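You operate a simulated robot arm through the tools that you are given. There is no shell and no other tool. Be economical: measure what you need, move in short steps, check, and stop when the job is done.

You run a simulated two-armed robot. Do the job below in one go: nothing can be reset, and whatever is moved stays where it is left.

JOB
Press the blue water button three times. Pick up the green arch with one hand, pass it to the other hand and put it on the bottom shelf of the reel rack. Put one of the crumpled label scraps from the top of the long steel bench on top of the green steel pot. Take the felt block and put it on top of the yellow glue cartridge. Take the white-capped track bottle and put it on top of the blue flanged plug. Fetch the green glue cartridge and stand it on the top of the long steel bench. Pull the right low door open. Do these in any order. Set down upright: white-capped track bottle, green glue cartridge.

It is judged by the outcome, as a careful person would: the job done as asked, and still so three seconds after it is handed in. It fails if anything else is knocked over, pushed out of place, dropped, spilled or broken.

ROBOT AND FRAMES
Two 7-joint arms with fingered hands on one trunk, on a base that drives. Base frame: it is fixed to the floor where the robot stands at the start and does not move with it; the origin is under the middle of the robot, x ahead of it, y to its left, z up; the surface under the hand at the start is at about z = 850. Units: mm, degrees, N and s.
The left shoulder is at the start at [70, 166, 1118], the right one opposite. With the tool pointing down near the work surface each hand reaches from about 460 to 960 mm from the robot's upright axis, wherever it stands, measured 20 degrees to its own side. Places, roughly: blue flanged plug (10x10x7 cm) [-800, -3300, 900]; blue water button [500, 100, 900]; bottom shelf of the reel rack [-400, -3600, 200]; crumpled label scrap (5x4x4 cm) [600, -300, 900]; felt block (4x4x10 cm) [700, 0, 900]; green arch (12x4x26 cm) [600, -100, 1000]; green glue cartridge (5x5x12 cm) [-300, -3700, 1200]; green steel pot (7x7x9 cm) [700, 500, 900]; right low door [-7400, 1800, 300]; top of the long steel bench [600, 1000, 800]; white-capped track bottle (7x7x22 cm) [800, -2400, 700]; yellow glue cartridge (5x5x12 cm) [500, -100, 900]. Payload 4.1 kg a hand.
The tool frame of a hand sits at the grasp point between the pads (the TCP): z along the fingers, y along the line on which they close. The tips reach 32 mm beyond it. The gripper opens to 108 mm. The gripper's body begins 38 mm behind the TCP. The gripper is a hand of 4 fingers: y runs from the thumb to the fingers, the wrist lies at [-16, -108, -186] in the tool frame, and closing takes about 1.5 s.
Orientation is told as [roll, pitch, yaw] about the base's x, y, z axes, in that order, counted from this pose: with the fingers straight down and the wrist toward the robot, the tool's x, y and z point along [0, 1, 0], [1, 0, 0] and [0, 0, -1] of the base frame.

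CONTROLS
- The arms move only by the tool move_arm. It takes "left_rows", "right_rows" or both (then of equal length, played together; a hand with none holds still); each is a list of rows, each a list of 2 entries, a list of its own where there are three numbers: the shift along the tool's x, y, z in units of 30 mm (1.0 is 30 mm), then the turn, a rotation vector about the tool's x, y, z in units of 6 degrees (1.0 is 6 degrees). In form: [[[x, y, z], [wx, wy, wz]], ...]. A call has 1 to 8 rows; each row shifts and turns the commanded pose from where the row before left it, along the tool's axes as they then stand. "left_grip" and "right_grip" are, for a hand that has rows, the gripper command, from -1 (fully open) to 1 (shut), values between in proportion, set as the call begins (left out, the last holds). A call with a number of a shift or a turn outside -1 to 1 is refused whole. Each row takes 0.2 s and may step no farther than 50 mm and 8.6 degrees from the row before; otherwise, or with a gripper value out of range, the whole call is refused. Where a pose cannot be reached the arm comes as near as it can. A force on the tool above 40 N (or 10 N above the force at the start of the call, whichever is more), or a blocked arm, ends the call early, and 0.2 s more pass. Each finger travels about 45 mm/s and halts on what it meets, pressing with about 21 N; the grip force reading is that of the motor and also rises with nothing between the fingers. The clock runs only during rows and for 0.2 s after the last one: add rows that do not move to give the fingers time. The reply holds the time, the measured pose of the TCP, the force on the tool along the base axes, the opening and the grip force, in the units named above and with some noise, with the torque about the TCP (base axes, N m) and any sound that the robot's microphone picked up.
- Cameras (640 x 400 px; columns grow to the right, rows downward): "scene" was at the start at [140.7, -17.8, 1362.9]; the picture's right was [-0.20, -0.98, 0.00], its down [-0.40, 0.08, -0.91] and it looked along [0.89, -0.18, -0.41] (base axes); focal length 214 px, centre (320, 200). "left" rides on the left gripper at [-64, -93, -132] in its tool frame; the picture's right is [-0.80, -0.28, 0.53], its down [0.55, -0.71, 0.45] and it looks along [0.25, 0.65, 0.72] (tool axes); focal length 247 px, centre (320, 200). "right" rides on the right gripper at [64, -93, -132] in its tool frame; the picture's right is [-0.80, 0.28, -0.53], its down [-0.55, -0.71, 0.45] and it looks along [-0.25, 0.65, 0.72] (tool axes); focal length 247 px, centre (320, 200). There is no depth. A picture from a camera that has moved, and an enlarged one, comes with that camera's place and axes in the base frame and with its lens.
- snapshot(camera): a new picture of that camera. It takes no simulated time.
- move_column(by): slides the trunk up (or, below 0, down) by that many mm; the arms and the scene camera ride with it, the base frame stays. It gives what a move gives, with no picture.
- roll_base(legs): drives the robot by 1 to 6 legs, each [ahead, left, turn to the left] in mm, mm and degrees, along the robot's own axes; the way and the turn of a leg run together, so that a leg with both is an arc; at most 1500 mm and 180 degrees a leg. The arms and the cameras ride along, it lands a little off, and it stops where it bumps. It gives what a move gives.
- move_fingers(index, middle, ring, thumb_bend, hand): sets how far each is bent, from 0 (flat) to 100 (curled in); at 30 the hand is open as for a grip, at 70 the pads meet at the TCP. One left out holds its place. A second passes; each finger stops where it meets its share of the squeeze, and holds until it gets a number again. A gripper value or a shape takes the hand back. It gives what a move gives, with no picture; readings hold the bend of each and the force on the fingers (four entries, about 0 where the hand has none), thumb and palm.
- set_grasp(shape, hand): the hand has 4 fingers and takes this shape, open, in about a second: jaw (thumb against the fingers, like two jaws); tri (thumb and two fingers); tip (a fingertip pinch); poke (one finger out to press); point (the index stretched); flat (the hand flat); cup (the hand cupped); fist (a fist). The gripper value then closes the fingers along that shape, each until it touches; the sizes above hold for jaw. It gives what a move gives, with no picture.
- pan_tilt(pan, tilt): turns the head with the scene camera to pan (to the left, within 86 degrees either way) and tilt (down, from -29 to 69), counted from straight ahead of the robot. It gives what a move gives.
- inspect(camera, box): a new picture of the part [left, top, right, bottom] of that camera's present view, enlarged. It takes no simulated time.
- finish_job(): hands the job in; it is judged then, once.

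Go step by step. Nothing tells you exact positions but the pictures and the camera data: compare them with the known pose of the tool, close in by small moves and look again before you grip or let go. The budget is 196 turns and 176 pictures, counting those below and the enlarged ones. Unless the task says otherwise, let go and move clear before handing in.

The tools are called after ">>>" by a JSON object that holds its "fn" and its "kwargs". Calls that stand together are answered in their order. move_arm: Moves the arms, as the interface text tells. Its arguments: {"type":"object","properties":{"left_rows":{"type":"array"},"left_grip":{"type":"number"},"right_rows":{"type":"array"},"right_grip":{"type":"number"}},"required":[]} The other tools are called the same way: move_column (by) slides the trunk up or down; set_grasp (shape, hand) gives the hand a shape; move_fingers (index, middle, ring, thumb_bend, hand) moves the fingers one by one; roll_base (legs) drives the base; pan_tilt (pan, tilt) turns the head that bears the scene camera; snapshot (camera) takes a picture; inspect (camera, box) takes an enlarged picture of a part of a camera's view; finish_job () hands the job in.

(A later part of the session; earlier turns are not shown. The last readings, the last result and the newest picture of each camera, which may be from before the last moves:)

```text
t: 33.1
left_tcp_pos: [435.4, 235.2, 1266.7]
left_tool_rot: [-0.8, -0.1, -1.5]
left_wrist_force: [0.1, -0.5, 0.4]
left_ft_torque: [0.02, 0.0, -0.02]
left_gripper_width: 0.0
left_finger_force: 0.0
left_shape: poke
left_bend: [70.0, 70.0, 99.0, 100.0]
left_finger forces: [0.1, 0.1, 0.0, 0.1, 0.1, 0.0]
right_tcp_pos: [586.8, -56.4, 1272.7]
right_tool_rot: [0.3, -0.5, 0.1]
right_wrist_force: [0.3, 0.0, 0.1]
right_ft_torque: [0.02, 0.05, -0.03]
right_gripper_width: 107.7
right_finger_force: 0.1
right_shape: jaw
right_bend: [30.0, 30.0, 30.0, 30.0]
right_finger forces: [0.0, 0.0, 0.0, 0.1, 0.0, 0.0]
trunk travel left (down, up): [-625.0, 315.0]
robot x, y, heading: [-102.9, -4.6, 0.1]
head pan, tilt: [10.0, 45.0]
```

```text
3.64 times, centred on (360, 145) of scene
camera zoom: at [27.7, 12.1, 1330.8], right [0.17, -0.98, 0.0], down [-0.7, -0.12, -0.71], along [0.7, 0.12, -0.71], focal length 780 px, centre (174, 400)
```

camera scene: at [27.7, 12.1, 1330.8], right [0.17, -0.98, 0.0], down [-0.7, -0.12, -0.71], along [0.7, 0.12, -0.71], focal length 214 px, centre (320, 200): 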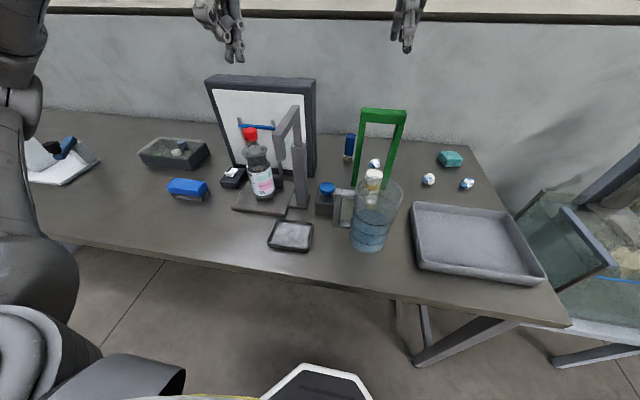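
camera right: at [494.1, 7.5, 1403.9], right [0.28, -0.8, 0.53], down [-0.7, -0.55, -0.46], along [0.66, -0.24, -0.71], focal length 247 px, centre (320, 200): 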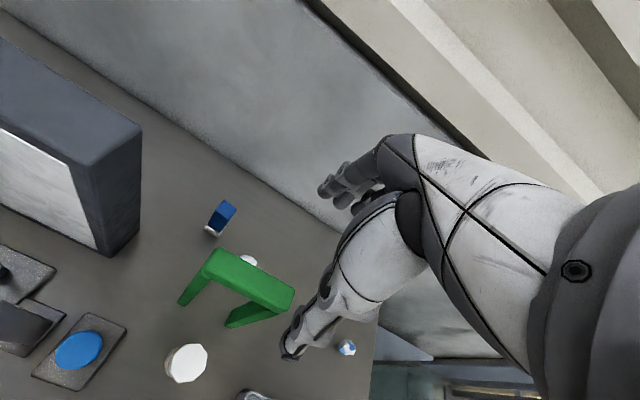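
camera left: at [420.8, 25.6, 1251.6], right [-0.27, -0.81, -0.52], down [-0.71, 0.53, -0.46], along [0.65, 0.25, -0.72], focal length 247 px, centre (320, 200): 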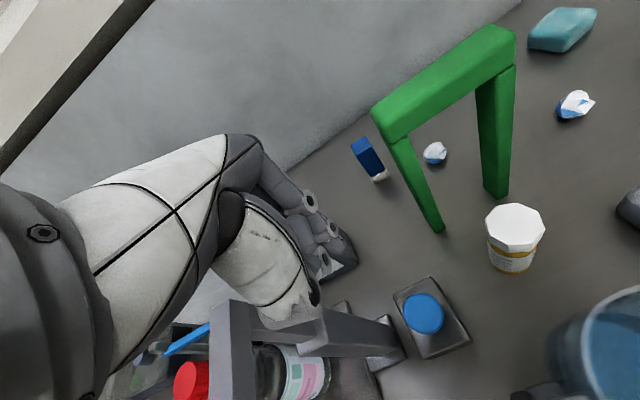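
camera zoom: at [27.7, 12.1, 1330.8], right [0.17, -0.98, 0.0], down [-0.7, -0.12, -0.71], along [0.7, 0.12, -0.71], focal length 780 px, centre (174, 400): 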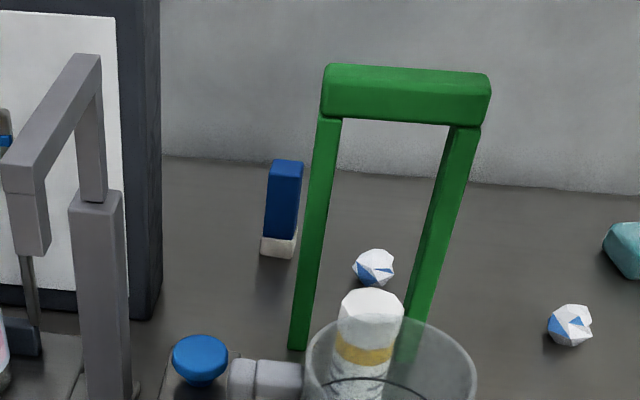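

The bar's centre is about [600, -52], top at 1105. I lower the open jaw around it and check.

>>> {"fn": "move_arm", "kwargs": {"right_rows": [[[0.15, 0.44, 0.6], [0, 0, 0]], [[0, 0, 0.9], [0, 0, 0]], [[0, 0, 0.9], [0, 0, 0]], [[0, 0, 0.9], [0, 0, 0]], [[0, 0, 0.9], [0, 0, 0]], [[0, 0, 0.9], [0, 0, 0]], [[0, 0, 0.8], [0, 0, 0]]]}}

>>> {"fn": "inspect", "kwargs": {"camera": "scene", "box": [320, 60, 440, 180]}}

>>> {"fn": "inspect", "kwargs": {"camera": "right", "box": [170, 120, 420, 340]}}

```text
t: 34.7
left_tcp_pos: [435.9, 234.4, 1267.3]
left_tool_rot: [-0.8, 0.0, -1.6]
left_wrist_force: [-0.5, -0.2, 0.4]
left_ft_torque: [0.03, 0.01, -0.04]
left_gripper_width: 0.0
left_finger_force: 0.1
left_shape: poke
left_bend: [70.0, 70.0, 99.0, 100.0]
left_finger forces: [0.0, 0.0, 0.0, 0.0, 0.0, 0.0]
right_tcp_pos: [601.2, -49.9, 1095.0]
right_tool_rot: [0.3, -0.4, 0.1]
right_wrist_force: [0.2, 0.4, -0.6]
right_ft_torque: [-0.02, 0.0, -0.02]
right_gripper_width: 107.7
right_finger_force: 0.1
right_shape: jaw
right_bend: [30.0, 30.0, 30.0, 30.0]
right_finger forces: [0.1, 0.1, 0.0, 0.0, 0.1, 0.0]
trunk travel left (down, up): [-625.0, 315.0]
robot x, y, heading: [-103.3, -0.4, -0.1]
head pan, tilt: [10.0, 45.0]
```

```text
3.33 times, centred on (380, 120) of scene
camera zoom: at [28.1, 11.3, 1330.8], right [0.17, -0.98, 0.0], down [-0.7, -0.12, -0.71], along [0.7, 0.12, -0.71], focal length 715 px, centre (120, 467)
```

zoom: 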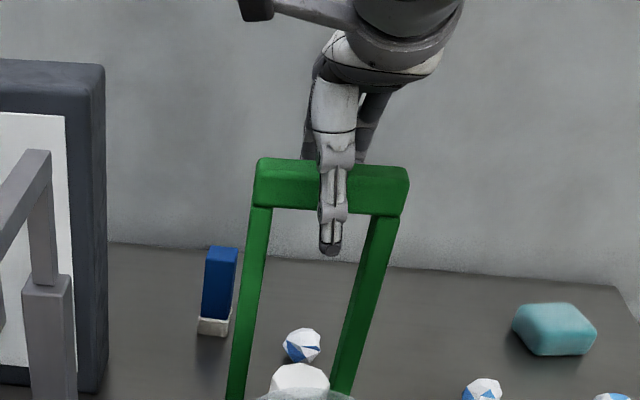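

```text
1.82 times, centred on (295, 230) of right
camera zoom: at [509.7, 13.5, 1226.7], right [0.28, -0.8, 0.53], down [-0.7, -0.55, -0.46], along [0.66, -0.24, -0.71], focal length 449 px, centre (366, 146)
```

zoom: 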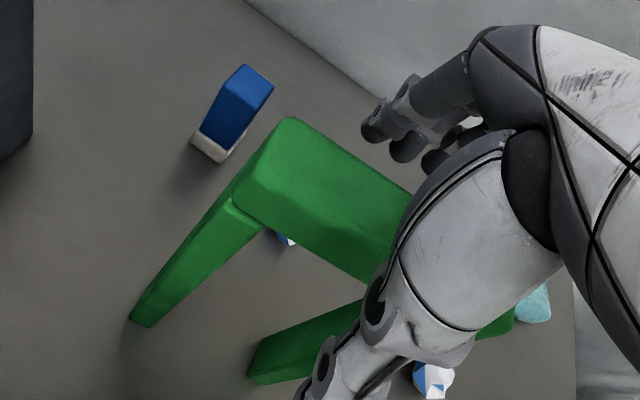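

The bar is between the fingers. I close the right hand.

>>> {"fn": "move_arm", "kwargs": {"right_rows": [[[0, 0, 0], [0, 0, 0]], [[0, 0, 0], [0, 0, 0]], [[0, 0, 0], [0, 0, 0]], [[0, 0, 0], [0, 0, 0]], [[0, 0, 0], [0, 0, 0]], [[0, 0, 0], [0, 0, 0]], [[0, 0, 0], [0, 0, 0]], [[0, 0, 0], [0, 0, 0]]], "right_grip": 1}}

>>> {"fn": "move_arm", "kwargs": {"right_rows": [[[0, 0, -0.5], [0, 0, 0]], [[0, 0, -1], [0, 0, 0]], [[0, 0, -1], [0, 0, 0]], [[0, 0, -1], [0, 0, 0]], [[0, 0, -1], [0, 0, 0]], [[0, 0, -1], [0, 0, 0]]]}}

>>> {"fn": "snapshot", "kwargs": {"camera": "scene"}}

```text
t: 36.5
left_tcp_pos: [437.0, 234.8, 1266.5]
left_tool_rot: [-0.8, -0.1, -1.5]
left_wrist_force: [0.8, -0.4, -0.8]
left_ft_torque: [0.0, -0.03, 0.02]
left_gripper_width: 0.0
left_finger_force: 0.0
left_shape: poke
left_bend: [70.0, 70.0, 99.0, 100.0]
left_finger forces: [0.0, 0.0, 0.1, 0.0, 0.1, 0.0]
right_tcp_pos: [601.1, -51.2, 1096.1]
right_tool_rot: [0.2, -0.4, 0.1]
right_wrist_force: [0.3, -0.2, 0.5]
right_ft_torque: [-0.03, -0.01, 0.01]
right_gripper_width: 24.8
right_finger_force: 21.2
right_shape: jaw
right_bend: [73.0, 60.0, 56.0, 75.0]
right_finger forces: [9.2, 3.8, 2.9, 0.1, 17.2, 0.0]
trunk travel left (down, up): [-625.0, 315.0]
robot x, y, heading: [-102.7, -4.8, 0.0]
head pan, tilt: [10.0, 45.0]
```

```text
t: 37.9
left_tcp_pos: [434.8, 235.6, 1266.1]
left_tool_rot: [-0.8, -0.1, -1.5]
left_wrist_force: [0.7, 0.1, 0.5]
left_ft_torque: [-0.02, -0.02, 0.04]
left_gripper_width: 0.0
left_finger_force: 0.0
left_shape: poke
left_bend: [70.0, 70.0, 99.0, 100.0]
left_finger forces: [0.1, 0.0, 0.0, 0.0, 0.0, 0.0]
right_tcp_pos: [600.8, -49.7, 1263.4]
right_tool_rot: [0.2, -0.6, 0.2]
right_wrist_force: [0.0, -0.7, -1.6]
right_ft_torque: [-0.01, 0.02, -0.01]
right_gripper_width: 24.8
right_finger_force: 20.7
right_shape: jaw
right_bend: [73.0, 61.0, 56.0, 75.0]
right_finger forces: [9.0, 3.5, 2.7, 0.0, 16.9, 0.0]
trunk travel left (down, up): [-625.0, 315.0]
robot x, y, heading: [-102.5, -0.2, 0.0]
head pan, tilt: [10.0, 45.0]
```

```text
148 pictures are left
camera scene: at [26.9, 11.7, 1330.8], right [0.17, -0.98, 0.0], down [-0.7, -0.12, -0.71], along [0.7, 0.12, -0.71], focal length 214 px, centre (320, 200)
```

scene: 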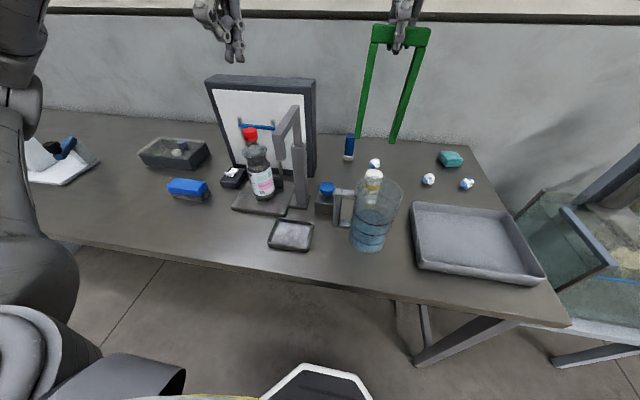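

The arch is held. The left arm would foul the gantry, so I pass the arch over to the left hand now, high above the bench: raise the trunk, open the left jaw and turn it to point right.

>>> {"fn": "move_column", "kwargs": {"by": 180}}

>>> {"fn": "set_grasp", "kwargs": {"hand": "left", "shape": "jaw"}}

>>> {"fn": "move_arm", "kwargs": {"left_rows": [[[0, 0.6, 0], [0, -1, 0]], [[0, 0.6, 0], [0, -1, 0]], [[0, 0.6, 0], [0, -1, 0]], [[0, 0.6, 0], [0, -1, 0]], [[0, 0.6, 0], [0, -1, 0]], [[0, 0.6, 0], [0, -1, 0]], [[0, 0.6, 0], [0, -1, 0]], [[0, 0.6, 0], [0, -1, 0]]]}}

>>> {"fn": "move_arm", "kwargs": {"left_rows": [[[0.3, 0, 0], [0, -1, 0]], [[0.3, 0, 0], [0, -1, 0]], [[0.3, 0, 0], [0, -1, 0]], [[0.3, 0, 0], [0, -1, 0]], [[0.3, 0, 0], [0, -1, 0]], [[0.3, 0, 0], [0, -1, 0]], [[0.3, 0, 0], [0, -1, 0]]]}}

>>> {"fn": "pan_tilt", "kwargs": {"pan": 5, "tilt": 25}}

>>> {"fn": "snapshot", "kwargs": {"camera": "scene"}}

>>> {"fn": "snapshot", "kwargs": {"camera": "left"}}

```text
t: 39.9
left_tcp_pos: [436.2, 235.6, 1446.2]
left_tool_rot: [-0.9, -0.1, -1.5]
left_wrist_force: [-0.2, 0.0, -0.2]
left_ft_torque: [0.0, 0.0, -0.03]
left_gripper_width: 0.2
left_finger_force: 0.1
left_shape: poke
left_bend: [70.0, 70.0, 99.0, 100.0]
left_finger forces: [0.0, 0.0, 0.0, 0.1, 0.1, 0.1]
right_tcp_pos: [601.7, -50.1, 1439.4]
right_tool_rot: [0.1, -0.3, 0.1]
right_wrist_force: [-0.2, -0.1, -1.8]
right_ft_torque: [-0.05, 0.06, -0.02]
right_gripper_width: 22.6
right_finger_force: 21.3
right_shape: jaw
right_bend: [74.0, 73.0, 64.0, 78.0]
right_finger forces: [9.9, 0.0, 2.1, 0.1, 12.8, 0.0]
trunk travel left (down, up): [-805.0, 135.0]
robot x, y, heading: [-101.4, -2.3, 0.1]
head pan, tilt: [10.0, 45.0]
```

```text
t: 40.8
left_tcp_pos: [435.1, 234.9, 1446.3]
left_tool_rot: [-0.8, 0.1, -1.5]
left_wrist_force: [0.0, 0.6, 0.1]
left_ft_torque: [-0.03, 0.01, 0.01]
left_gripper_width: 107.8
left_finger_force: 0.0
left_shape: jaw
left_bend: [30.0, 30.0, 30.0, 30.0]
left_finger forces: [0.0, 0.0, 0.0, 0.1, 0.0, 0.0]
right_tcp_pos: [601.5, -49.7, 1441.6]
right_tool_rot: [0.2, -0.4, 0.0]
right_wrist_force: [0.4, 0.6, -1.8]
right_ft_torque: [-0.01, 0.07, -0.05]
right_gripper_width: 22.5
right_finger_force: 20.7
right_shape: jaw
right_bend: [74.0, 73.0, 64.0, 78.0]
right_finger forces: [9.9, 0.0, 2.1, 0.1, 12.9, 0.1]
trunk travel left (down, up): [-805.0, 135.0]
robot x, y, heading: [-102.6, -2.7, 0.4]
head pan, tilt: [10.0, 45.0]
```

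```text
t: 42.6
left_tcp_pos: [580.7, 231.2, 1446.5]
left_tool_rot: [-49.0, 0.1, -1.5]
left_wrist_force: [0.8, 0.6, -0.1]
left_ft_torque: [-0.02, 0.05, -0.01]
left_gripper_width: 107.6
left_finger_force: 0.0
left_shape: jaw
left_bend: [30.0, 30.0, 30.0, 30.0]
left_finger forces: [0.0, 0.1, 0.1, 0.0, 0.0, 0.0]
right_tcp_pos: [603.7, -49.6, 1440.3]
right_tool_rot: [0.2, -0.4, 0.1]
right_wrist_force: [0.1, 0.3, -2.4]
right_ft_torque: [0.05, 0.1, 0.04]
right_gripper_width: 22.9
right_finger_force: 20.7
right_shape: jaw
right_bend: [74.0, 73.0, 64.0, 78.0]
right_finger forces: [10.0, 0.1, 2.1, 0.0, 12.8, 0.1]
trunk travel left (down, up): [-805.0, 135.0]
robot x, y, heading: [-104.9, -4.3, -0.2]
head pan, tilt: [10.0, 45.0]
```

```text
t: 44.2
left_tcp_pos: [581.0, 255.1, 1390.0]
left_tool_rot: [-90.9, 0.0, -1.5]
left_wrist_force: [0.8, 0.6, -0.6]
left_ft_torque: [0.01, -0.03, -0.03]
left_gripper_width: 107.6
left_finger_force: 0.1
left_shape: jaw
left_bend: [30.0, 30.0, 30.0, 30.0]
left_finger forces: [0.0, 0.0, 0.0, 0.1, 0.0, 0.1]
right_tcp_pos: [603.0, -50.1, 1441.1]
right_tool_rot: [0.2, -0.4, 0.0]
right_wrist_force: [0.1, -0.4, -2.9]
right_ft_torque: [0.01, 0.06, -0.02]
right_gripper_width: 22.6
right_finger_force: 21.5
right_shape: jaw
right_bend: [74.0, 73.0, 64.0, 78.0]
right_finger forces: [9.8, 0.0, 2.2, 0.0, 12.8, 0.0]
trunk travel left (down, up): [-805.0, 135.0]
robot x, y, heading: [-102.3, -3.2, 0.1]
head pan, tilt: [10.0, 45.0]
```

```text
t: 45.0
left_tcp_pos: [581.6, 255.6, 1390.1]
left_tool_rot: [-90.7, -0.2, -1.4]
left_wrist_force: [0.3, 0.6, -0.6]
left_ft_torque: [0.0, 0.0, 0.0]
left_gripper_width: 107.9
left_finger_force: 0.0
left_shape: jaw
left_bend: [30.0, 30.0, 30.0, 30.0]
left_finger forces: [0.0, 0.1, 0.1, 0.1, 0.1, 0.0]
right_tcp_pos: [603.1, -51.2, 1441.7]
right_tool_rot: [0.2, -0.4, 0.1]
right_wrist_force: [-0.1, -0.1, -1.5]
right_ft_torque: [-0.01, 0.1, 0.0]
right_gripper_width: 22.4
right_finger_force: 21.1
right_shape: jaw
right_bend: [74.0, 73.0, 64.0, 78.0]
right_finger forces: [10.0, 0.0, 2.1, 0.0, 12.8, 0.0]
trunk travel left (down, up): [-805.0, 135.0]
robot x, y, heading: [-102.7, -5.5, 0.1]
head pan, tilt: [5.0, 25.0]
```

```text
147 pictures are left
camera scene: at [39.6, 5.2, 1541.3], right [0.09, -1.0, 0.0], down [-0.42, -0.04, -0.91], along [0.9, 0.08, -0.42], focal length 214 px, centre (320, 200)
```

scene: 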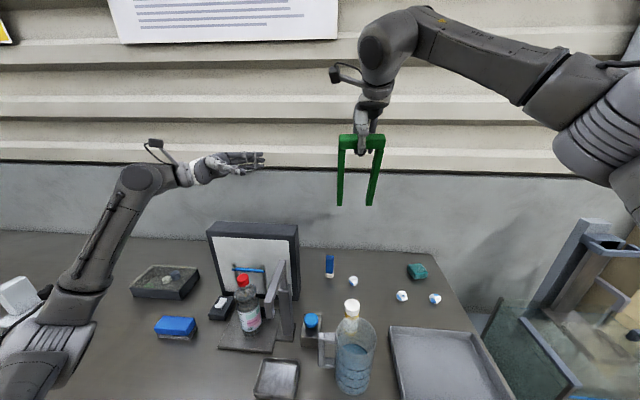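

```text
146 pictures are left
camera left: at [491.9, 389.4, 1452.1], right [-0.3, -0.51, 0.8], down [-0.72, -0.44, -0.54], along [0.63, -0.74, -0.24], focal length 247 px, centre (320, 200)
```

left: 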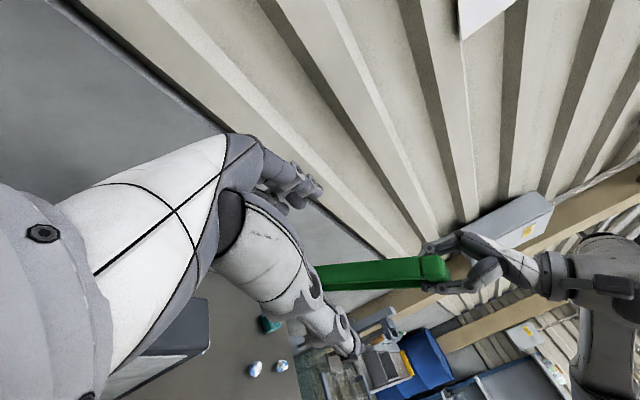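

In the right hand the arch has tilted about 20 degrees (feet forward), so I turn the left jaw to match and bring it beside the left leg.

>>> {"fn": "move_arm", "kwargs": {"left_rows": [[[0.34, 0.42, 0.9], [0, 0, 0]], [[0.34, 0.42, 0.9], [0, 0, 0]], [[0.34, 0.42, 0.9], [0, 0, 0]], [[0.34, 0.42, 0.9], [0, 0, 0]], [[0, 0, 0], [0, 0, 0.92]], [[0, 0, 0], [0, 0, 0.92]], [[0, 0, 0], [0, 0, 0.92]], [[0, 0, 0], [0, 0, 0.92]]]}}

>>> {"fn": "inspect", "kwargs": {"camera": "scene", "box": [240, 90, 440, 230]}}

>>> {"fn": "snapshot", "kwargs": {"camera": "left"}}

>>> {"fn": "snapshot", "kwargs": {"camera": "right"}}

```text
t: 46.8
left_tcp_pos: [628.0, 145.8, 1350.6]
left_tool_rot: [-90.9, -22.2, -1.1]
left_wrist_force: [-0.5, -0.2, -0.3]
left_ft_torque: [0.0, 0.01, 0.01]
left_gripper_width: 108.0
left_finger_force: 0.0
left_shape: jaw
left_bend: [30.0, 30.0, 30.0, 30.0]
left_finger forces: [0.1, 0.0, 0.1, 0.0, 0.0, 0.0]
right_tcp_pos: [602.3, -50.3, 1440.3]
right_tool_rot: [0.1, -0.4, 0.1]
right_wrist_force: [0.3, 1.1, -1.6]
right_ft_torque: [-0.03, 0.08, 0.0]
right_gripper_width: 22.7
right_finger_force: 20.8
right_shape: jaw
right_bend: [74.0, 73.0, 64.0, 78.0]
right_finger forces: [9.9, 0.1, 2.1, 0.0, 12.8, 0.0]
trunk travel left (down, up): [-805.0, 135.0]
robot x, y, heading: [-103.0, -5.1, -0.2]
head pan, tilt: [5.0, 25.0]
```

```text
2.86 times, centred on (340, 160) of scene
camera zoom: at [39.8, 5.2, 1541.3], right [0.09, -1.0, 0.0], down [-0.42, -0.04, -0.91], along [0.9, 0.08, -0.42], focal length 613 px, centre (263, 314)
```

zoom: 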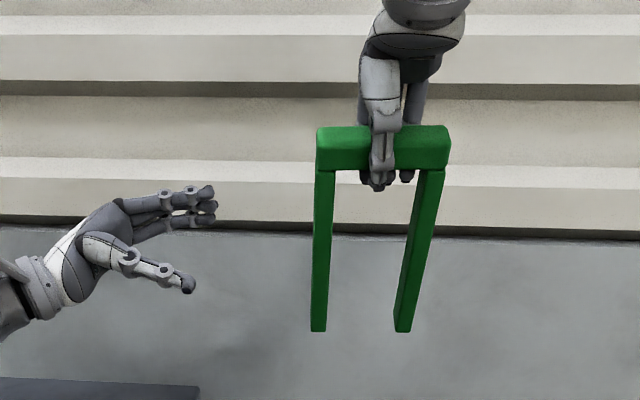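

```text
144 pictures are left
camera left: at [522.1, 279.3, 1373.0], right [-0.58, -0.51, 0.64], down [-0.46, -0.45, -0.77], along [0.68, -0.74, 0.02], focal length 247 px, centre (320, 200)
```

left: 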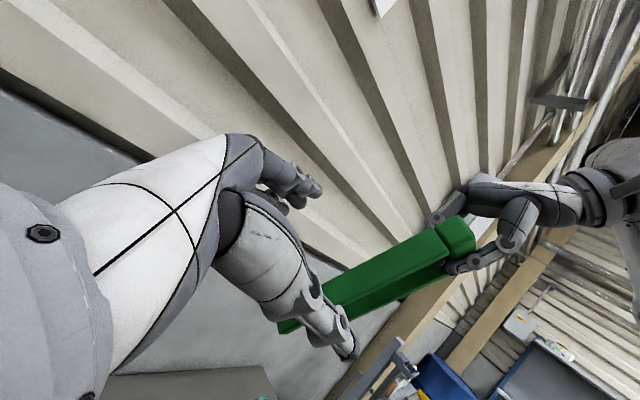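

```text
143 pictures are left
camera right: at [509.7, 13.3, 1572.8], right [0.28, -0.8, 0.53], down [-0.7, -0.55, -0.46], along [0.66, -0.24, -0.71], focal length 247 px, centre (320, 200)
```

right: 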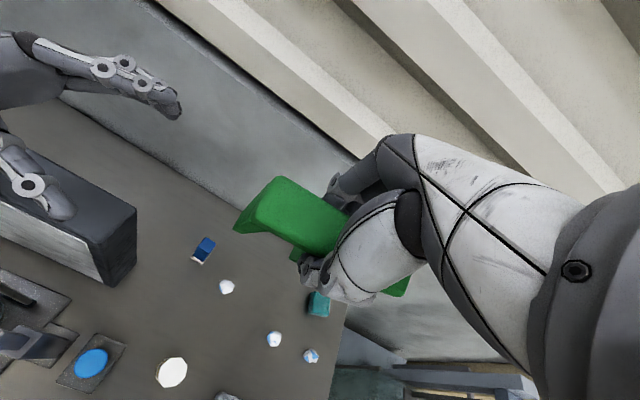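

The leg lines up; I move the left jaw 150 mm along its fingers around the leg.

>>> {"fn": "move_arm", "kwargs": {"left_rows": [[[0, 0.33, 0.5], [0, 0, 0]], [[0, 0, 0.9], [0, 0, 0]], [[0, 0, 0.9], [0, 0, 0]], [[0, 0, 0.9], [0, 0, 0]], [[0, 0, 0.9], [0, 0, 0]], [[0, 0, 0.8], [0, 0, 0]]]}}

>>> {"fn": "inspect", "kwargs": {"camera": "left", "box": [220, 130, 480, 370]}}

>>> {"fn": "inspect", "kwargs": {"camera": "scene", "box": [260, 90, 440, 230]}}

```text
t: 48.2
left_tcp_pos: [635.2, -3.9, 1357.4]
left_tool_rot: [-90.8, -22.1, -1.2]
left_wrist_force: [0.0, 0.0, 0.1]
left_ft_torque: [0.01, 0.0, 0.04]
left_gripper_width: 107.7
left_finger_force: 0.1
left_shape: jaw
left_bend: [30.0, 30.0, 30.0, 30.0]
left_finger forces: [0.1, 0.0, 0.0, 0.0, 0.0, 0.0]
right_tcp_pos: [603.2, -51.8, 1442.3]
right_tool_rot: [0.3, -0.4, 0.3]
right_wrist_force: [-0.2, -0.4, -2.4]
right_ft_torque: [-0.05, 0.09, -0.01]
right_gripper_width: 22.5
right_finger_force: 20.7
right_shape: jaw
right_bend: [74.0, 73.0, 64.0, 78.0]
right_finger forces: [10.1, 0.0, 2.1, 0.0, 12.8, 0.0]
trunk travel left (down, up): [-805.0, 135.0]
robot x, y, heading: [-100.6, -3.4, -0.1]
head pan, tilt: [5.0, 25.0]
```

```text
1.67 times, centred on (350, 250) of left
camera zoom: at [528.7, 130.0, 1379.3], right [-0.58, -0.51, 0.64], down [-0.46, -0.45, -0.77], along [0.68, -0.74, 0.02], focal length 412 px, centre (270, 117)
```

zoom: 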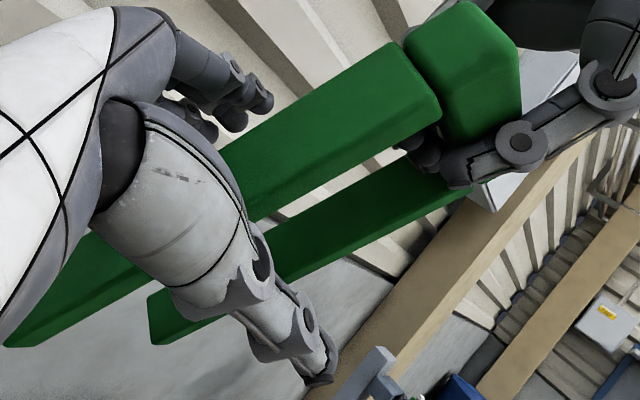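

```text
2.86 times, centred on (350, 160) of scene
camera zoom: at [39.7, 4.0, 1541.4], right [0.09, -1.0, 0.0], down [-0.42, -0.04, -0.91], along [0.9, 0.08, -0.42], focal length 613 px, centre (234, 314)
```

zoom: 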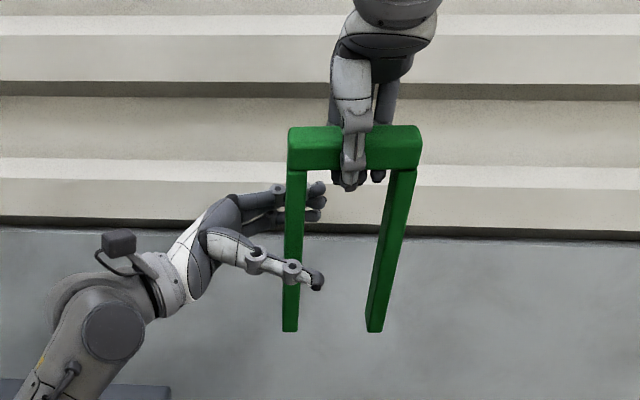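

The leg is between thumb and fingers. Close the left hand.

>>> {"fn": "move_arm", "kwargs": {"left_rows": [[[0, 0, 0], [0, 0, 0]], [[0, 0, 0], [0, 0, 0]], [[0, 0, 0], [0, 0, 0]], [[0, 0, 0], [0, 0, 0]], [[0, 0, 0], [0, 0, 0]], [[0, 0, 0], [0, 0, 0]], [[0, 0, 0], [0, 0, 0]], [[0, 0, 0], [0, 0, 0]]], "left_grip": 1}}

>>> {"fn": "inspect", "kwargs": {"camera": "left", "box": [220, 130, 480, 370]}}

```text
t: 50.0
left_tcp_pos: [635.1, -2.3, 1357.7]
left_tool_rot: [-90.8, -22.1, -1.1]
left_wrist_force: [-1.2, -2.7, 1.6]
left_ft_torque: [0.0, -0.12, 0.04]
left_gripper_width: 16.5
left_finger_force: 21.1
left_shape: jaw
left_bend: [74.0, 72.0, 65.0, 76.0]
left_finger forces: [9.7, 3.2, 2.4, 0.0, 17.0, 0.1]
right_tcp_pos: [601.6, -50.5, 1440.6]
right_tool_rot: [0.3, -0.5, 0.2]
right_wrist_force: [0.2, 2.1, -4.5]
right_ft_torque: [0.13, 0.12, 0.0]
right_gripper_width: 22.6
right_finger_force: 20.9
right_shape: jaw
right_bend: [74.0, 73.0, 64.0, 78.0]
right_finger forces: [10.7, 0.1, 3.0, 0.0, 12.3, 0.0]
trunk travel left (down, up): [-805.0, 135.0]
robot x, y, heading: [-98.4, -2.4, 0.0]
head pan, tilt: [5.0, 25.0]
```

```text
1.67 times, centred on (350, 250) of left
camera zoom: at [528.7, 130.9, 1379.4], right [-0.58, -0.51, 0.64], down [-0.46, -0.45, -0.77], along [0.68, -0.74, 0.02], focal length 412 px, centre (270, 117)
```

zoom: 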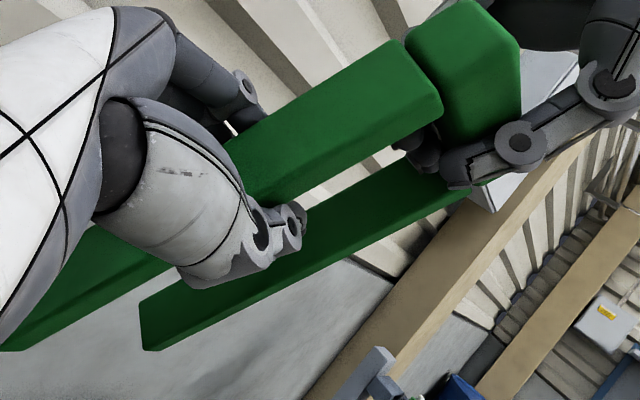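

Both hands hold the arch. The right hand opens and rises clear.

>>> {"fn": "move_arm", "kwargs": {"right_rows": [[[0, 0, 0], [0, 0, 0]], [[0, 0, 0], [0, 0, 0]], [[0, 0, 0], [0, 0, 0]], [[0, 0, 0], [0, 0, 0]], [[0, 0, 0], [0, 0, 0]], [[0, 0, 0], [0, 0, 0]], [[0, 0, -0.5], [0, 0, 0]], [[0, 0, -0.7], [0, 0, 0]]], "right_grip": -1}}

>>> {"fn": "move_arm", "kwargs": {"right_rows": [[[0, 0, -1], [0, 0, 0]], [[0, 0, -1], [0, 0, 0]], [[-1, 0, 0], [0, 0, 0]], [[-1, 0, 0], [0, 0, 0]], [[-1, 0, 0], [0, 0, 0]], [[-1, 0, 0], [0, 0, 0]], [[-1, 0, 0], [0, 0, 0]]]}}

>>> {"fn": "snapshot", "kwargs": {"camera": "scene"}}

```text
t: 51.8
left_tcp_pos: [634.0, -1.8, 1357.7]
left_tool_rot: [-90.8, -22.3, -1.1]
left_wrist_force: [-0.7, -0.2, -1.6]
left_ft_torque: [0.0, -0.02, -0.04]
left_gripper_width: 13.7
left_finger_force: 20.9
left_shape: jaw
left_bend: [74.0, 72.0, 71.0, 81.0]
left_finger forces: [0.0, 0.0, 0.0, 0.1, 1.2, 0.0]
right_tcp_pos: [600.9, -49.1, 1478.1]
right_tool_rot: [0.2, -0.5, 0.3]
right_wrist_force: [0.5, 0.3, 0.2]
right_ft_torque: [-0.02, -0.02, -0.01]
right_gripper_width: 107.7
right_finger_force: 0.2
right_shape: jaw
right_bend: [30.0, 30.0, 30.0, 30.0]
right_finger forces: [0.1, 0.0, 0.0, 0.0, 0.0, 0.1]
trunk travel left (down, up): [-805.0, 135.0]
robot x, y, heading: [-102.1, -4.0, 0.1]
head pan, tilt: [5.0, 25.0]
```

```text
t: 53.4
left_tcp_pos: [635.1, -4.8, 1356.1]
left_tool_rot: [-90.8, -22.0, -1.2]
left_wrist_force: [0.4, -0.2, -1.2]
left_ft_torque: [-0.01, -0.02, -0.03]
left_gripper_width: 13.5
left_finger_force: 20.6
left_shape: jaw
left_bend: [74.0, 72.0, 71.0, 81.0]
left_finger forces: [0.1, 0.1, 0.0, 0.1, 1.6, 0.0]
right_tcp_pos: [602.8, -203.4, 1535.7]
right_tool_rot: [0.3, -0.4, 0.2]
right_wrist_force: [-0.6, -0.3, -0.3]
right_ft_torque: [0.04, -0.02, 0.01]
right_gripper_width: 107.8
right_finger_force: 0.0
right_shape: jaw
right_bend: [30.0, 30.0, 30.0, 30.0]
right_finger forces: [0.0, 0.1, 0.1, 0.0, 0.0, 0.0]
trunk travel left (down, up): [-805.0, 135.0]
robot x, y, heading: [-101.8, -3.0, 0.1]
head pan, tilt: [5.0, 25.0]
```

```text
139 pictures are left
camera scene: at [39.6, 2.7, 1541.4], right [0.09, -1.0, 0.0], down [-0.42, -0.04, -0.91], along [0.9, 0.08, -0.42], focal length 214 px, centre (320, 200)
```

scene: 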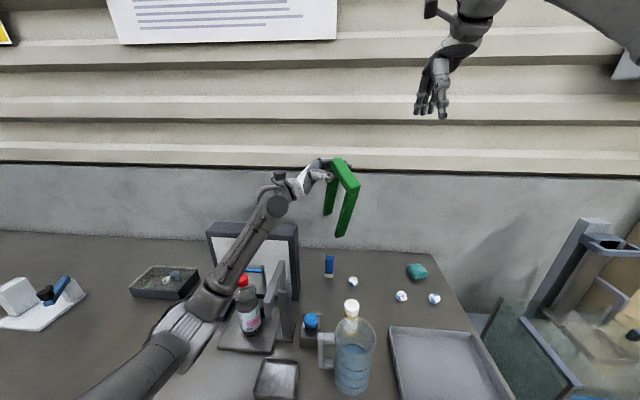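

The arch has turned in the left hand and the finger pressures look low; I inspect the grip.

>>> {"fn": "inspect", "kwargs": {"camera": "left", "box": [220, 130, 480, 370]}}

>>> {"fn": "inspect", "kwargs": {"camera": "scene", "box": [250, 130, 400, 250]}}

>>> {"fn": "snapshot", "kwargs": {"camera": "right"}}

```text
1.67 times, centred on (350, 250) of left
camera zoom: at [528.7, 128.9, 1379.5], right [-0.58, -0.51, 0.64], down [-0.46, -0.44, -0.77], along [0.68, -0.74, 0.02], focal length 412 px, centre (270, 117)
```

zoom: 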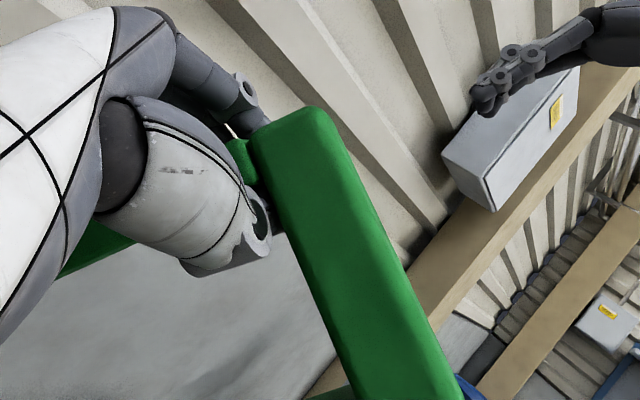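

```text
3.33 times, centred on (325, 190) of scene
camera zoom: at [39.6, 2.7, 1541.4], right [0.09, -1.0, 0.0], down [-0.42, -0.04, -0.91], along [0.9, 0.08, -0.42], focal length 715 px, centre (303, 233)
```

zoom: 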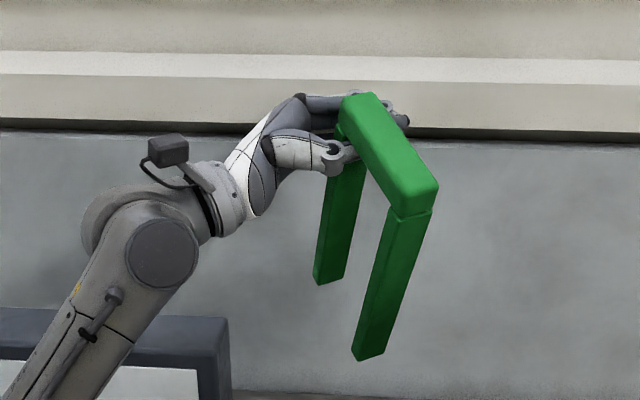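

```text
136 pictures are left
camera right: at [509.9, -140.7, 1667.2], right [0.28, -0.8, 0.53], down [-0.7, -0.55, -0.46], along [0.66, -0.24, -0.72], focal length 247 px, centre (320, 200)
```

right: 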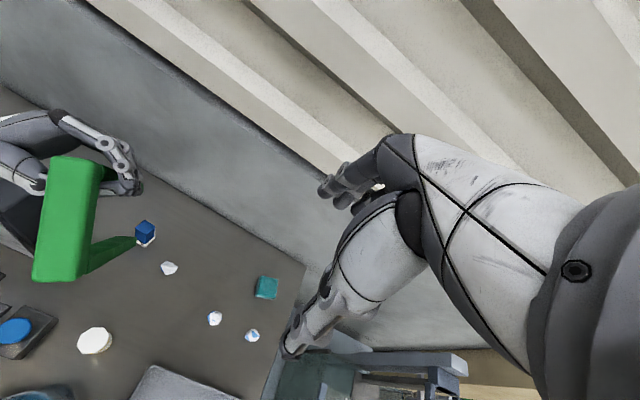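

The arch slid so its bar rests on the hand with the leg loosely ringed. I curl the left fingers further into a wrap grip.

>>> {"fn": "move_fingers", "kwargs": {"hand": "left", "index": 88, "middle": 88, "ring": 88, "thumb_bend": 90}}

>>> {"fn": "inspect", "kwargs": {"camera": "left", "box": [220, 130, 480, 370]}}

>>> {"fn": "inspect", "kwargs": {"camera": "scene", "box": [250, 130, 400, 250]}}

```text
t: 54.4
left_tcp_pos: [634.7, -1.8, 1356.9]
left_tool_rot: [-90.8, -22.1, -1.2]
left_wrist_force: [0.4, 0.0, -0.5]
left_ft_torque: [-0.05, -0.03, 0.01]
left_gripper_width: 0.0
left_finger_force: 0.9
left_shape: fingers
left_bend: [78.0, 87.0, 88.0, 84.0]
left_finger forces: [0.1, 0.0, 0.6, 0.0, 0.9, 0.1]
right_tcp_pos: [603.1, -200.9, 1534.4]
right_tool_rot: [0.2, -0.4, 0.1]
right_wrist_force: [-0.3, -0.5, -1.0]
right_ft_torque: [0.01, -0.02, 0.02]
right_gripper_width: 107.8
right_finger_force: 0.0
right_shape: jaw
right_bend: [30.0, 30.0, 30.0, 30.0]
right_finger forces: [0.0, 0.0, 0.0, 0.0, 0.0, 0.0]
trunk travel left (down, up): [-805.0, 135.0]
robot x, y, heading: [-104.1, -3.1, 0.0]
head pan, tilt: [5.0, 25.0]
```

```text
1.67 times, centred on (350, 250) of left
camera zoom: at [528.8, 131.2, 1379.2], right [-0.58, -0.51, 0.64], down [-0.46, -0.45, -0.77], along [0.68, -0.74, 0.02], focal length 412 px, centre (270, 117)
```

zoom: 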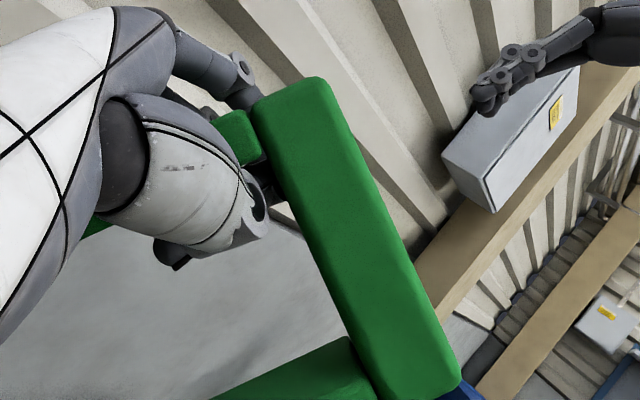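

```text
3.33 times, centred on (325, 190) of scene
camera zoom: at [39.7, 5.2, 1541.3], right [0.09, -1.0, 0.0], down [-0.42, -0.04, -0.91], along [0.9, 0.08, -0.42], focal length 715 px, centre (303, 233)
```

zoom: 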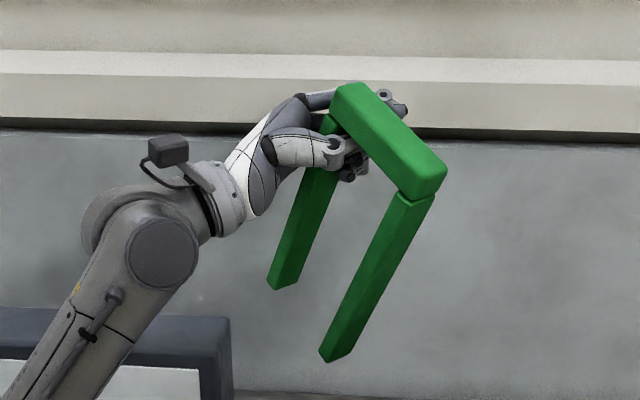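

Still loose, merely hanging. I'll regrip the bar with the right hand; a look with the right camera for the geometry.

>>> {"fn": "snapshot", "kwargs": {"camera": "right"}}

>>> {"fn": "snapshot", "kwargs": {"camera": "left"}}

```text
133 pictures are left
camera right: at [509.9, -137.4, 1667.6], right [0.28, -0.8, 0.53], down [-0.7, -0.55, -0.46], along [0.66, -0.24, -0.71], focal length 247 px, centre (320, 200)
```

right: 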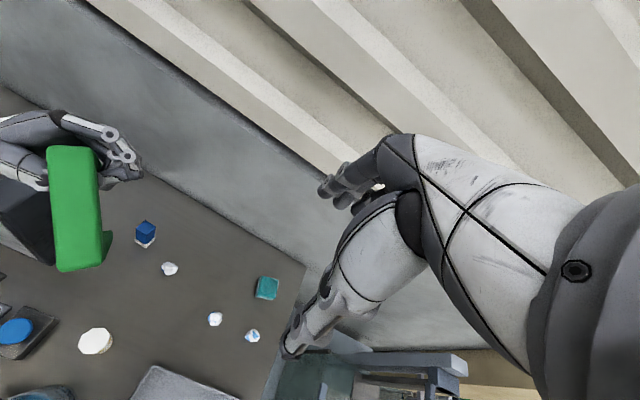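

```text
132 pictures are left
camera left: at [528.8, 131.2, 1379.2], right [-0.58, -0.51, 0.64], down [-0.46, -0.45, -0.77], along [0.68, -0.74, 0.02], focal length 247 px, centre (320, 200)
```

left: 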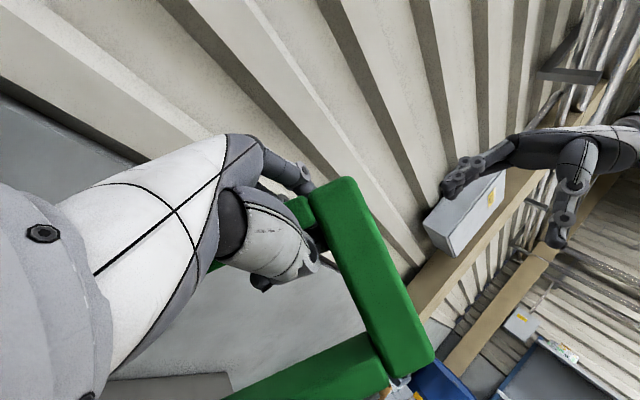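

I turn the left hand so that the hanging bar runs crosswise, ready for the right hand to take the bar from above.

>>> {"fn": "move_arm", "kwargs": {"left_rows": [[[0, 0, 0], [-0.93, 0.375, 0]], [[0, 0, 0], [-0.93, 0.375, 0]], [[0, 0, 0], [-0.93, 0.375, 0]], [[0, 0, 0], [-0.93, 0.375, 0]], [[0, 0, 0], [-0.93, 0.375, 0]], [[0, 0, 0], [-0.93, 0.375, 0]], [[0, 0, 0], [-0.93, 0.375, 0]]]}}

>>> {"fn": "inspect", "kwargs": {"camera": "scene", "box": [240, 90, 440, 250]}}

>>> {"fn": "snapshot", "kwargs": {"camera": "right"}}

```text
t: 56.2
left_tcp_pos: [710.7, 232.7, 1348.6]
left_tool_rot: [-88.8, -24.0, 56.2]
left_wrist_force: [-2.5, -0.1, 2.1]
left_ft_torque: [0.09, 0.26, 0.08]
left_gripper_width: 0.0
left_finger_force: 0.4
left_shape: fingers
left_bend: [78.0, 88.0, 88.0, 85.0]
left_finger forces: [0.3, 0.0, 0.0, 0.1, 0.1, 0.1]
right_tcp_pos: [718.0, -10.1, 1533.6]
right_tool_rot: [-0.8, 0.0, 12.1]
right_wrist_force: [-0.3, -0.8, -1.2]
right_ft_torque: [0.02, -0.04, 0.01]
right_gripper_width: 107.8
right_finger_force: 0.0
right_shape: jaw
right_bend: [30.0, 30.0, 30.0, 30.0]
right_finger forces: [0.1, 0.0, 0.0, 0.0, 0.0, 0.0]
trunk travel left (down, up): [-805.0, 135.0]
robot x, y, heading: [-18.5, 13.3, 12.3]
head pan, tilt: [5.0, 25.0]
stopped in row 7 (left hand): the arm was blocked; the commanded pose is now the measured one
```

```text
2.50 times, centred on (340, 170) of scene
camera zoom: at [124.1, 74.5, 1540.1], right [0.29, -0.96, 0.02], down [-0.41, -0.14, -0.9], along [0.87, 0.26, -0.43], focal length 536 px, centre (270, 275)
```

zoom: 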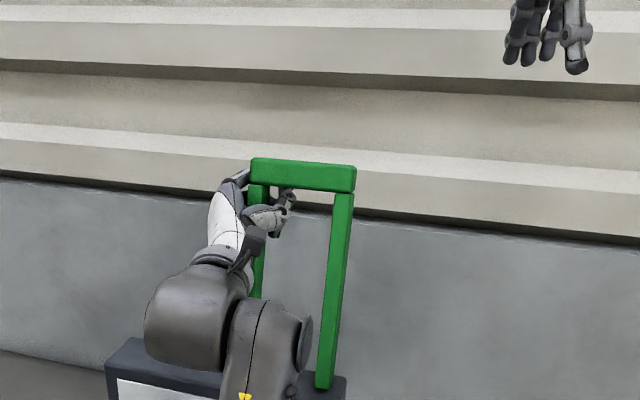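

```text
130 pictures are left
camera right: at [615.0, 34.5, 1665.2], right [0.44, -0.71, 0.54], down [-0.57, -0.69, -0.44], along [0.69, -0.12, -0.72], focal length 247 px, centre (320, 200)
```

right: 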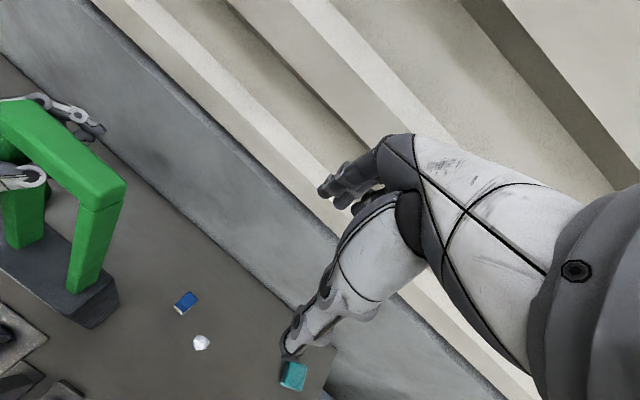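

The left arm was blocked and the base was shoved. I look over the whole scene for any damage before moving on.

>>> {"fn": "snapshot", "kwargs": {"camera": "scene"}}

>>> {"fn": "pan_tilt", "kwargs": {"pan": 25, "tilt": 55}}

>>> {"fn": "snapshot", "kwargs": {"camera": "scene"}}

```text
129 pictures are left
camera scene: at [124.1, 74.5, 1540.1], right [0.29, -0.96, 0.02], down [-0.41, -0.14, -0.9], along [0.87, 0.26, -0.43], focal length 214 px, centre (320, 200)
```

scene: 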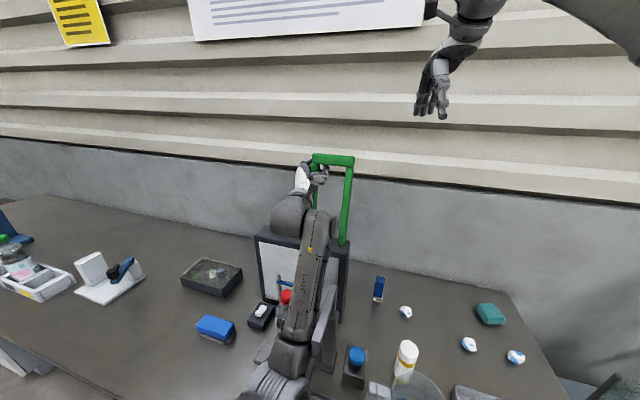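

```text
t: 57.2
left_tcp_pos: [712.0, 224.8, 1348.1]
left_tool_rot: [-89.0, -24.0, 55.6]
left_wrist_force: [0.9, 0.1, 1.4]
left_ft_torque: [-0.01, 0.0, 0.01]
left_gripper_width: 0.0
left_finger_force: 0.0
left_shape: fingers
left_bend: [78.0, 88.0, 88.0, 85.0]
left_finger forces: [0.1, 0.0, 0.1, 0.0, 0.0, 0.0]
right_tcp_pos: [717.9, -11.3, 1534.8]
right_tool_rot: [-0.8, -0.1, 12.1]
right_wrist_force: [-0.3, -1.1, 0.1]
right_ft_torque: [-0.01, 0.03, 0.02]
right_gripper_width: 107.7
right_finger_force: 0.0
right_shape: jaw
right_bend: [30.0, 30.0, 30.0, 30.0]
right_finger forces: [0.0, 0.0, 0.1, 0.0, 0.0, 0.0]
trunk travel left (down, up): [-805.0, 135.0]
robot x, y, heading: [-16.7, 7.9, 11.9]
head pan, tilt: [25.0, 55.0]
```

```text
128 pictures are left
camera scene: at [92.9, 90.6, 1496.0], right [0.6, -0.8, 0.01], down [-0.66, -0.5, -0.56], along [0.46, 0.33, -0.83], focal length 214 px, centre (320, 200)
```

scene: 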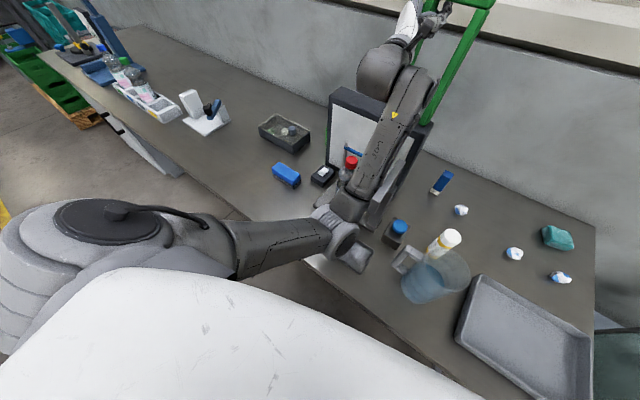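

Things on the bench look in place. I raise the trunk to free the elbow, then back off from the bench to open space for the regrip.

>>> {"fn": "move_column", "kwargs": {"by": 130}}

>>> {"fn": "snapshot", "kwargs": {"camera": "scene"}}

```text
t: 58.8
left_tcp_pos: [708.2, 187.5, 1486.9]
left_tool_rot: [-88.4, -24.9, 54.8]
left_wrist_force: [-0.3, -1.7, -2.0]
left_ft_torque: [-0.01, -0.02, 0.05]
left_gripper_width: 0.2
left_finger_force: 0.2
left_shape: fingers
left_bend: [78.0, 88.0, 88.0, 85.0]
left_finger forces: [0.1, 0.0, 0.0, 0.0, 0.7, 0.0]
right_tcp_pos: [711.9, -49.4, 1665.8]
right_tool_rot: [0.5, -0.5, 11.6]
right_wrist_force: [0.6, -0.3, -0.1]
right_ft_torque: [0.05, 0.0, -0.02]
right_gripper_width: 107.7
right_finger_force: 0.1
right_shape: jaw
right_bend: [30.0, 30.0, 30.0, 30.0]
right_finger forces: [0.0, 0.0, 0.0, 0.1, 0.0, 0.0]
trunk travel left (down, up): [-935.0, 5.0]
robot x, y, heading: [-16.7, 10.7, 11.4]
head pan, tilt: [25.0, 55.0]
```

```text
127 pictures are left
camera scene: at [88.2, 57.1, 1627.7], right [0.6, -0.8, 0.0], down [-0.66, -0.48, -0.58], along [0.46, 0.35, -0.82], focal length 214 px, centre (320, 200)
```

scene: 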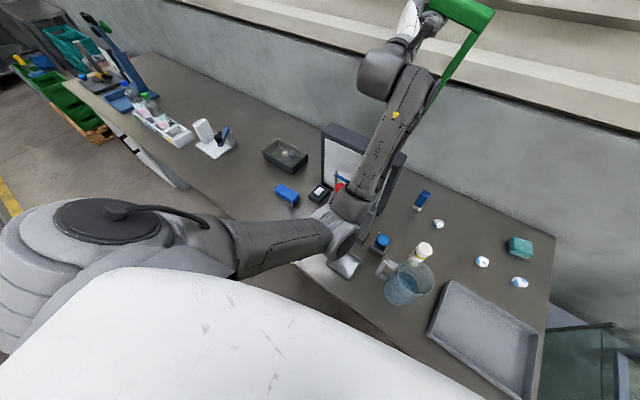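

>>> {"fn": "roll_base", "kwargs": {"legs": [[-200, 0, 0], [-250, 0, -11.4]]}}

>>> {"fn": "pan_tilt", "kwargs": {"pan": 10, "tilt": 30}}

>>> {"fn": "snapshot", "kwargs": {"camera": "scene"}}

>>> {"fn": "snapshot", "kwargs": {"camera": "right"}}

```text
t: 61.8
left_tcp_pos: [288.1, -15.3, 1481.8]
left_tool_rot: [-88.4, -24.5, 43.6]
left_wrist_force: [0.6, 0.9, 0.0]
left_ft_torque: [0.05, -0.05, -0.03]
left_gripper_width: 0.0
left_finger_force: 0.1
left_shape: fingers
left_bend: [78.0, 88.0, 88.0, 85.0]
left_finger forces: [0.0, 0.0, 0.6, 0.0, 0.6, 0.1]
right_tcp_pos: [244.4, -248.8, 1663.0]
right_tool_rot: [0.2, -0.2, 0.5]
right_wrist_force: [-0.3, 0.5, 0.3]
right_ft_torque: [0.01, -0.02, -0.02]
right_gripper_width: 107.8
right_finger_force: 0.1
right_shape: jaw
right_bend: [30.0, 30.0, 30.0, 30.0]
right_finger forces: [0.1, 0.0, 0.0, 0.0, 0.0, 0.0]
trunk travel left (down, up): [-935.0, 5.0]
robot x, y, heading: [-465.9, -55.3, 0.3]
head pan, tilt: [25.0, 55.0]
```

```text
t: 62.7
left_tcp_pos: [281.5, -15.5, 1484.5]
left_tool_rot: [-88.5, -24.8, 43.7]
left_wrist_force: [0.0, 0.5, -0.4]
left_ft_torque: [0.02, -0.07, 0.0]
left_gripper_width: 0.2
left_finger_force: 0.7
left_shape: fingers
left_bend: [78.0, 88.0, 88.0, 85.0]
left_finger forces: [0.0, 0.0, 0.0, 0.0, 0.6, 0.1]
right_tcp_pos: [238.6, -249.8, 1664.8]
right_tool_rot: [0.2, -0.4, 0.4]
right_wrist_force: [-0.8, -0.4, 0.6]
right_ft_torque: [0.03, -0.04, 0.0]
right_gripper_width: 107.5
right_finger_force: 0.1
right_shape: jaw
right_bend: [30.0, 30.0, 30.0, 30.0]
right_finger forces: [0.0, 0.1, 0.0, 0.1, 0.0, 0.0]
trunk travel left (down, up): [-935.0, 5.0]
robot x, y, heading: [-466.5, -54.6, 0.2]
head pan, tilt: [10.0, 30.0]
```

```text
126 pictures are left
camera scene: at [-328.0, -38.5, 1663.5], right [0.18, -0.98, 0.0], down [-0.49, -0.09, -0.87], along [0.85, 0.15, -0.5], focal length 214 px, centre (320, 200)
```

scene: 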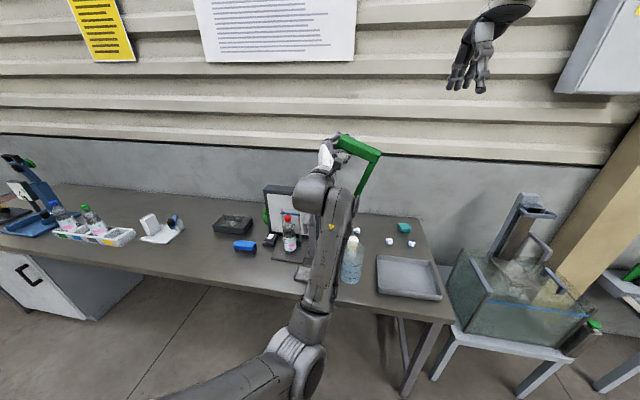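

```text
125 pictures are left
camera right: at [146.2, -186.6, 1797.3], right [0.28, -0.8, 0.53], down [-0.7, -0.55, -0.45], along [0.66, -0.24, -0.71], focal length 247 px, centre (320, 200)
```

right: 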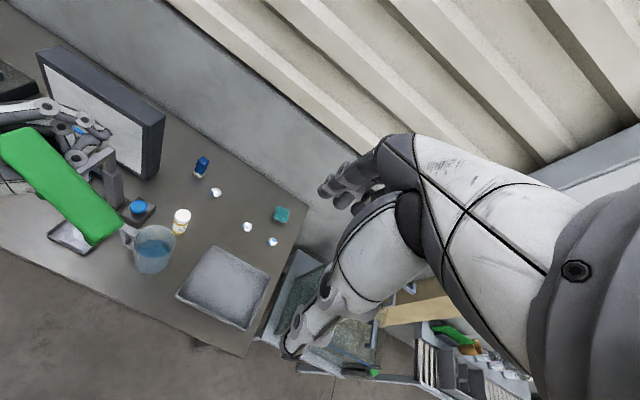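

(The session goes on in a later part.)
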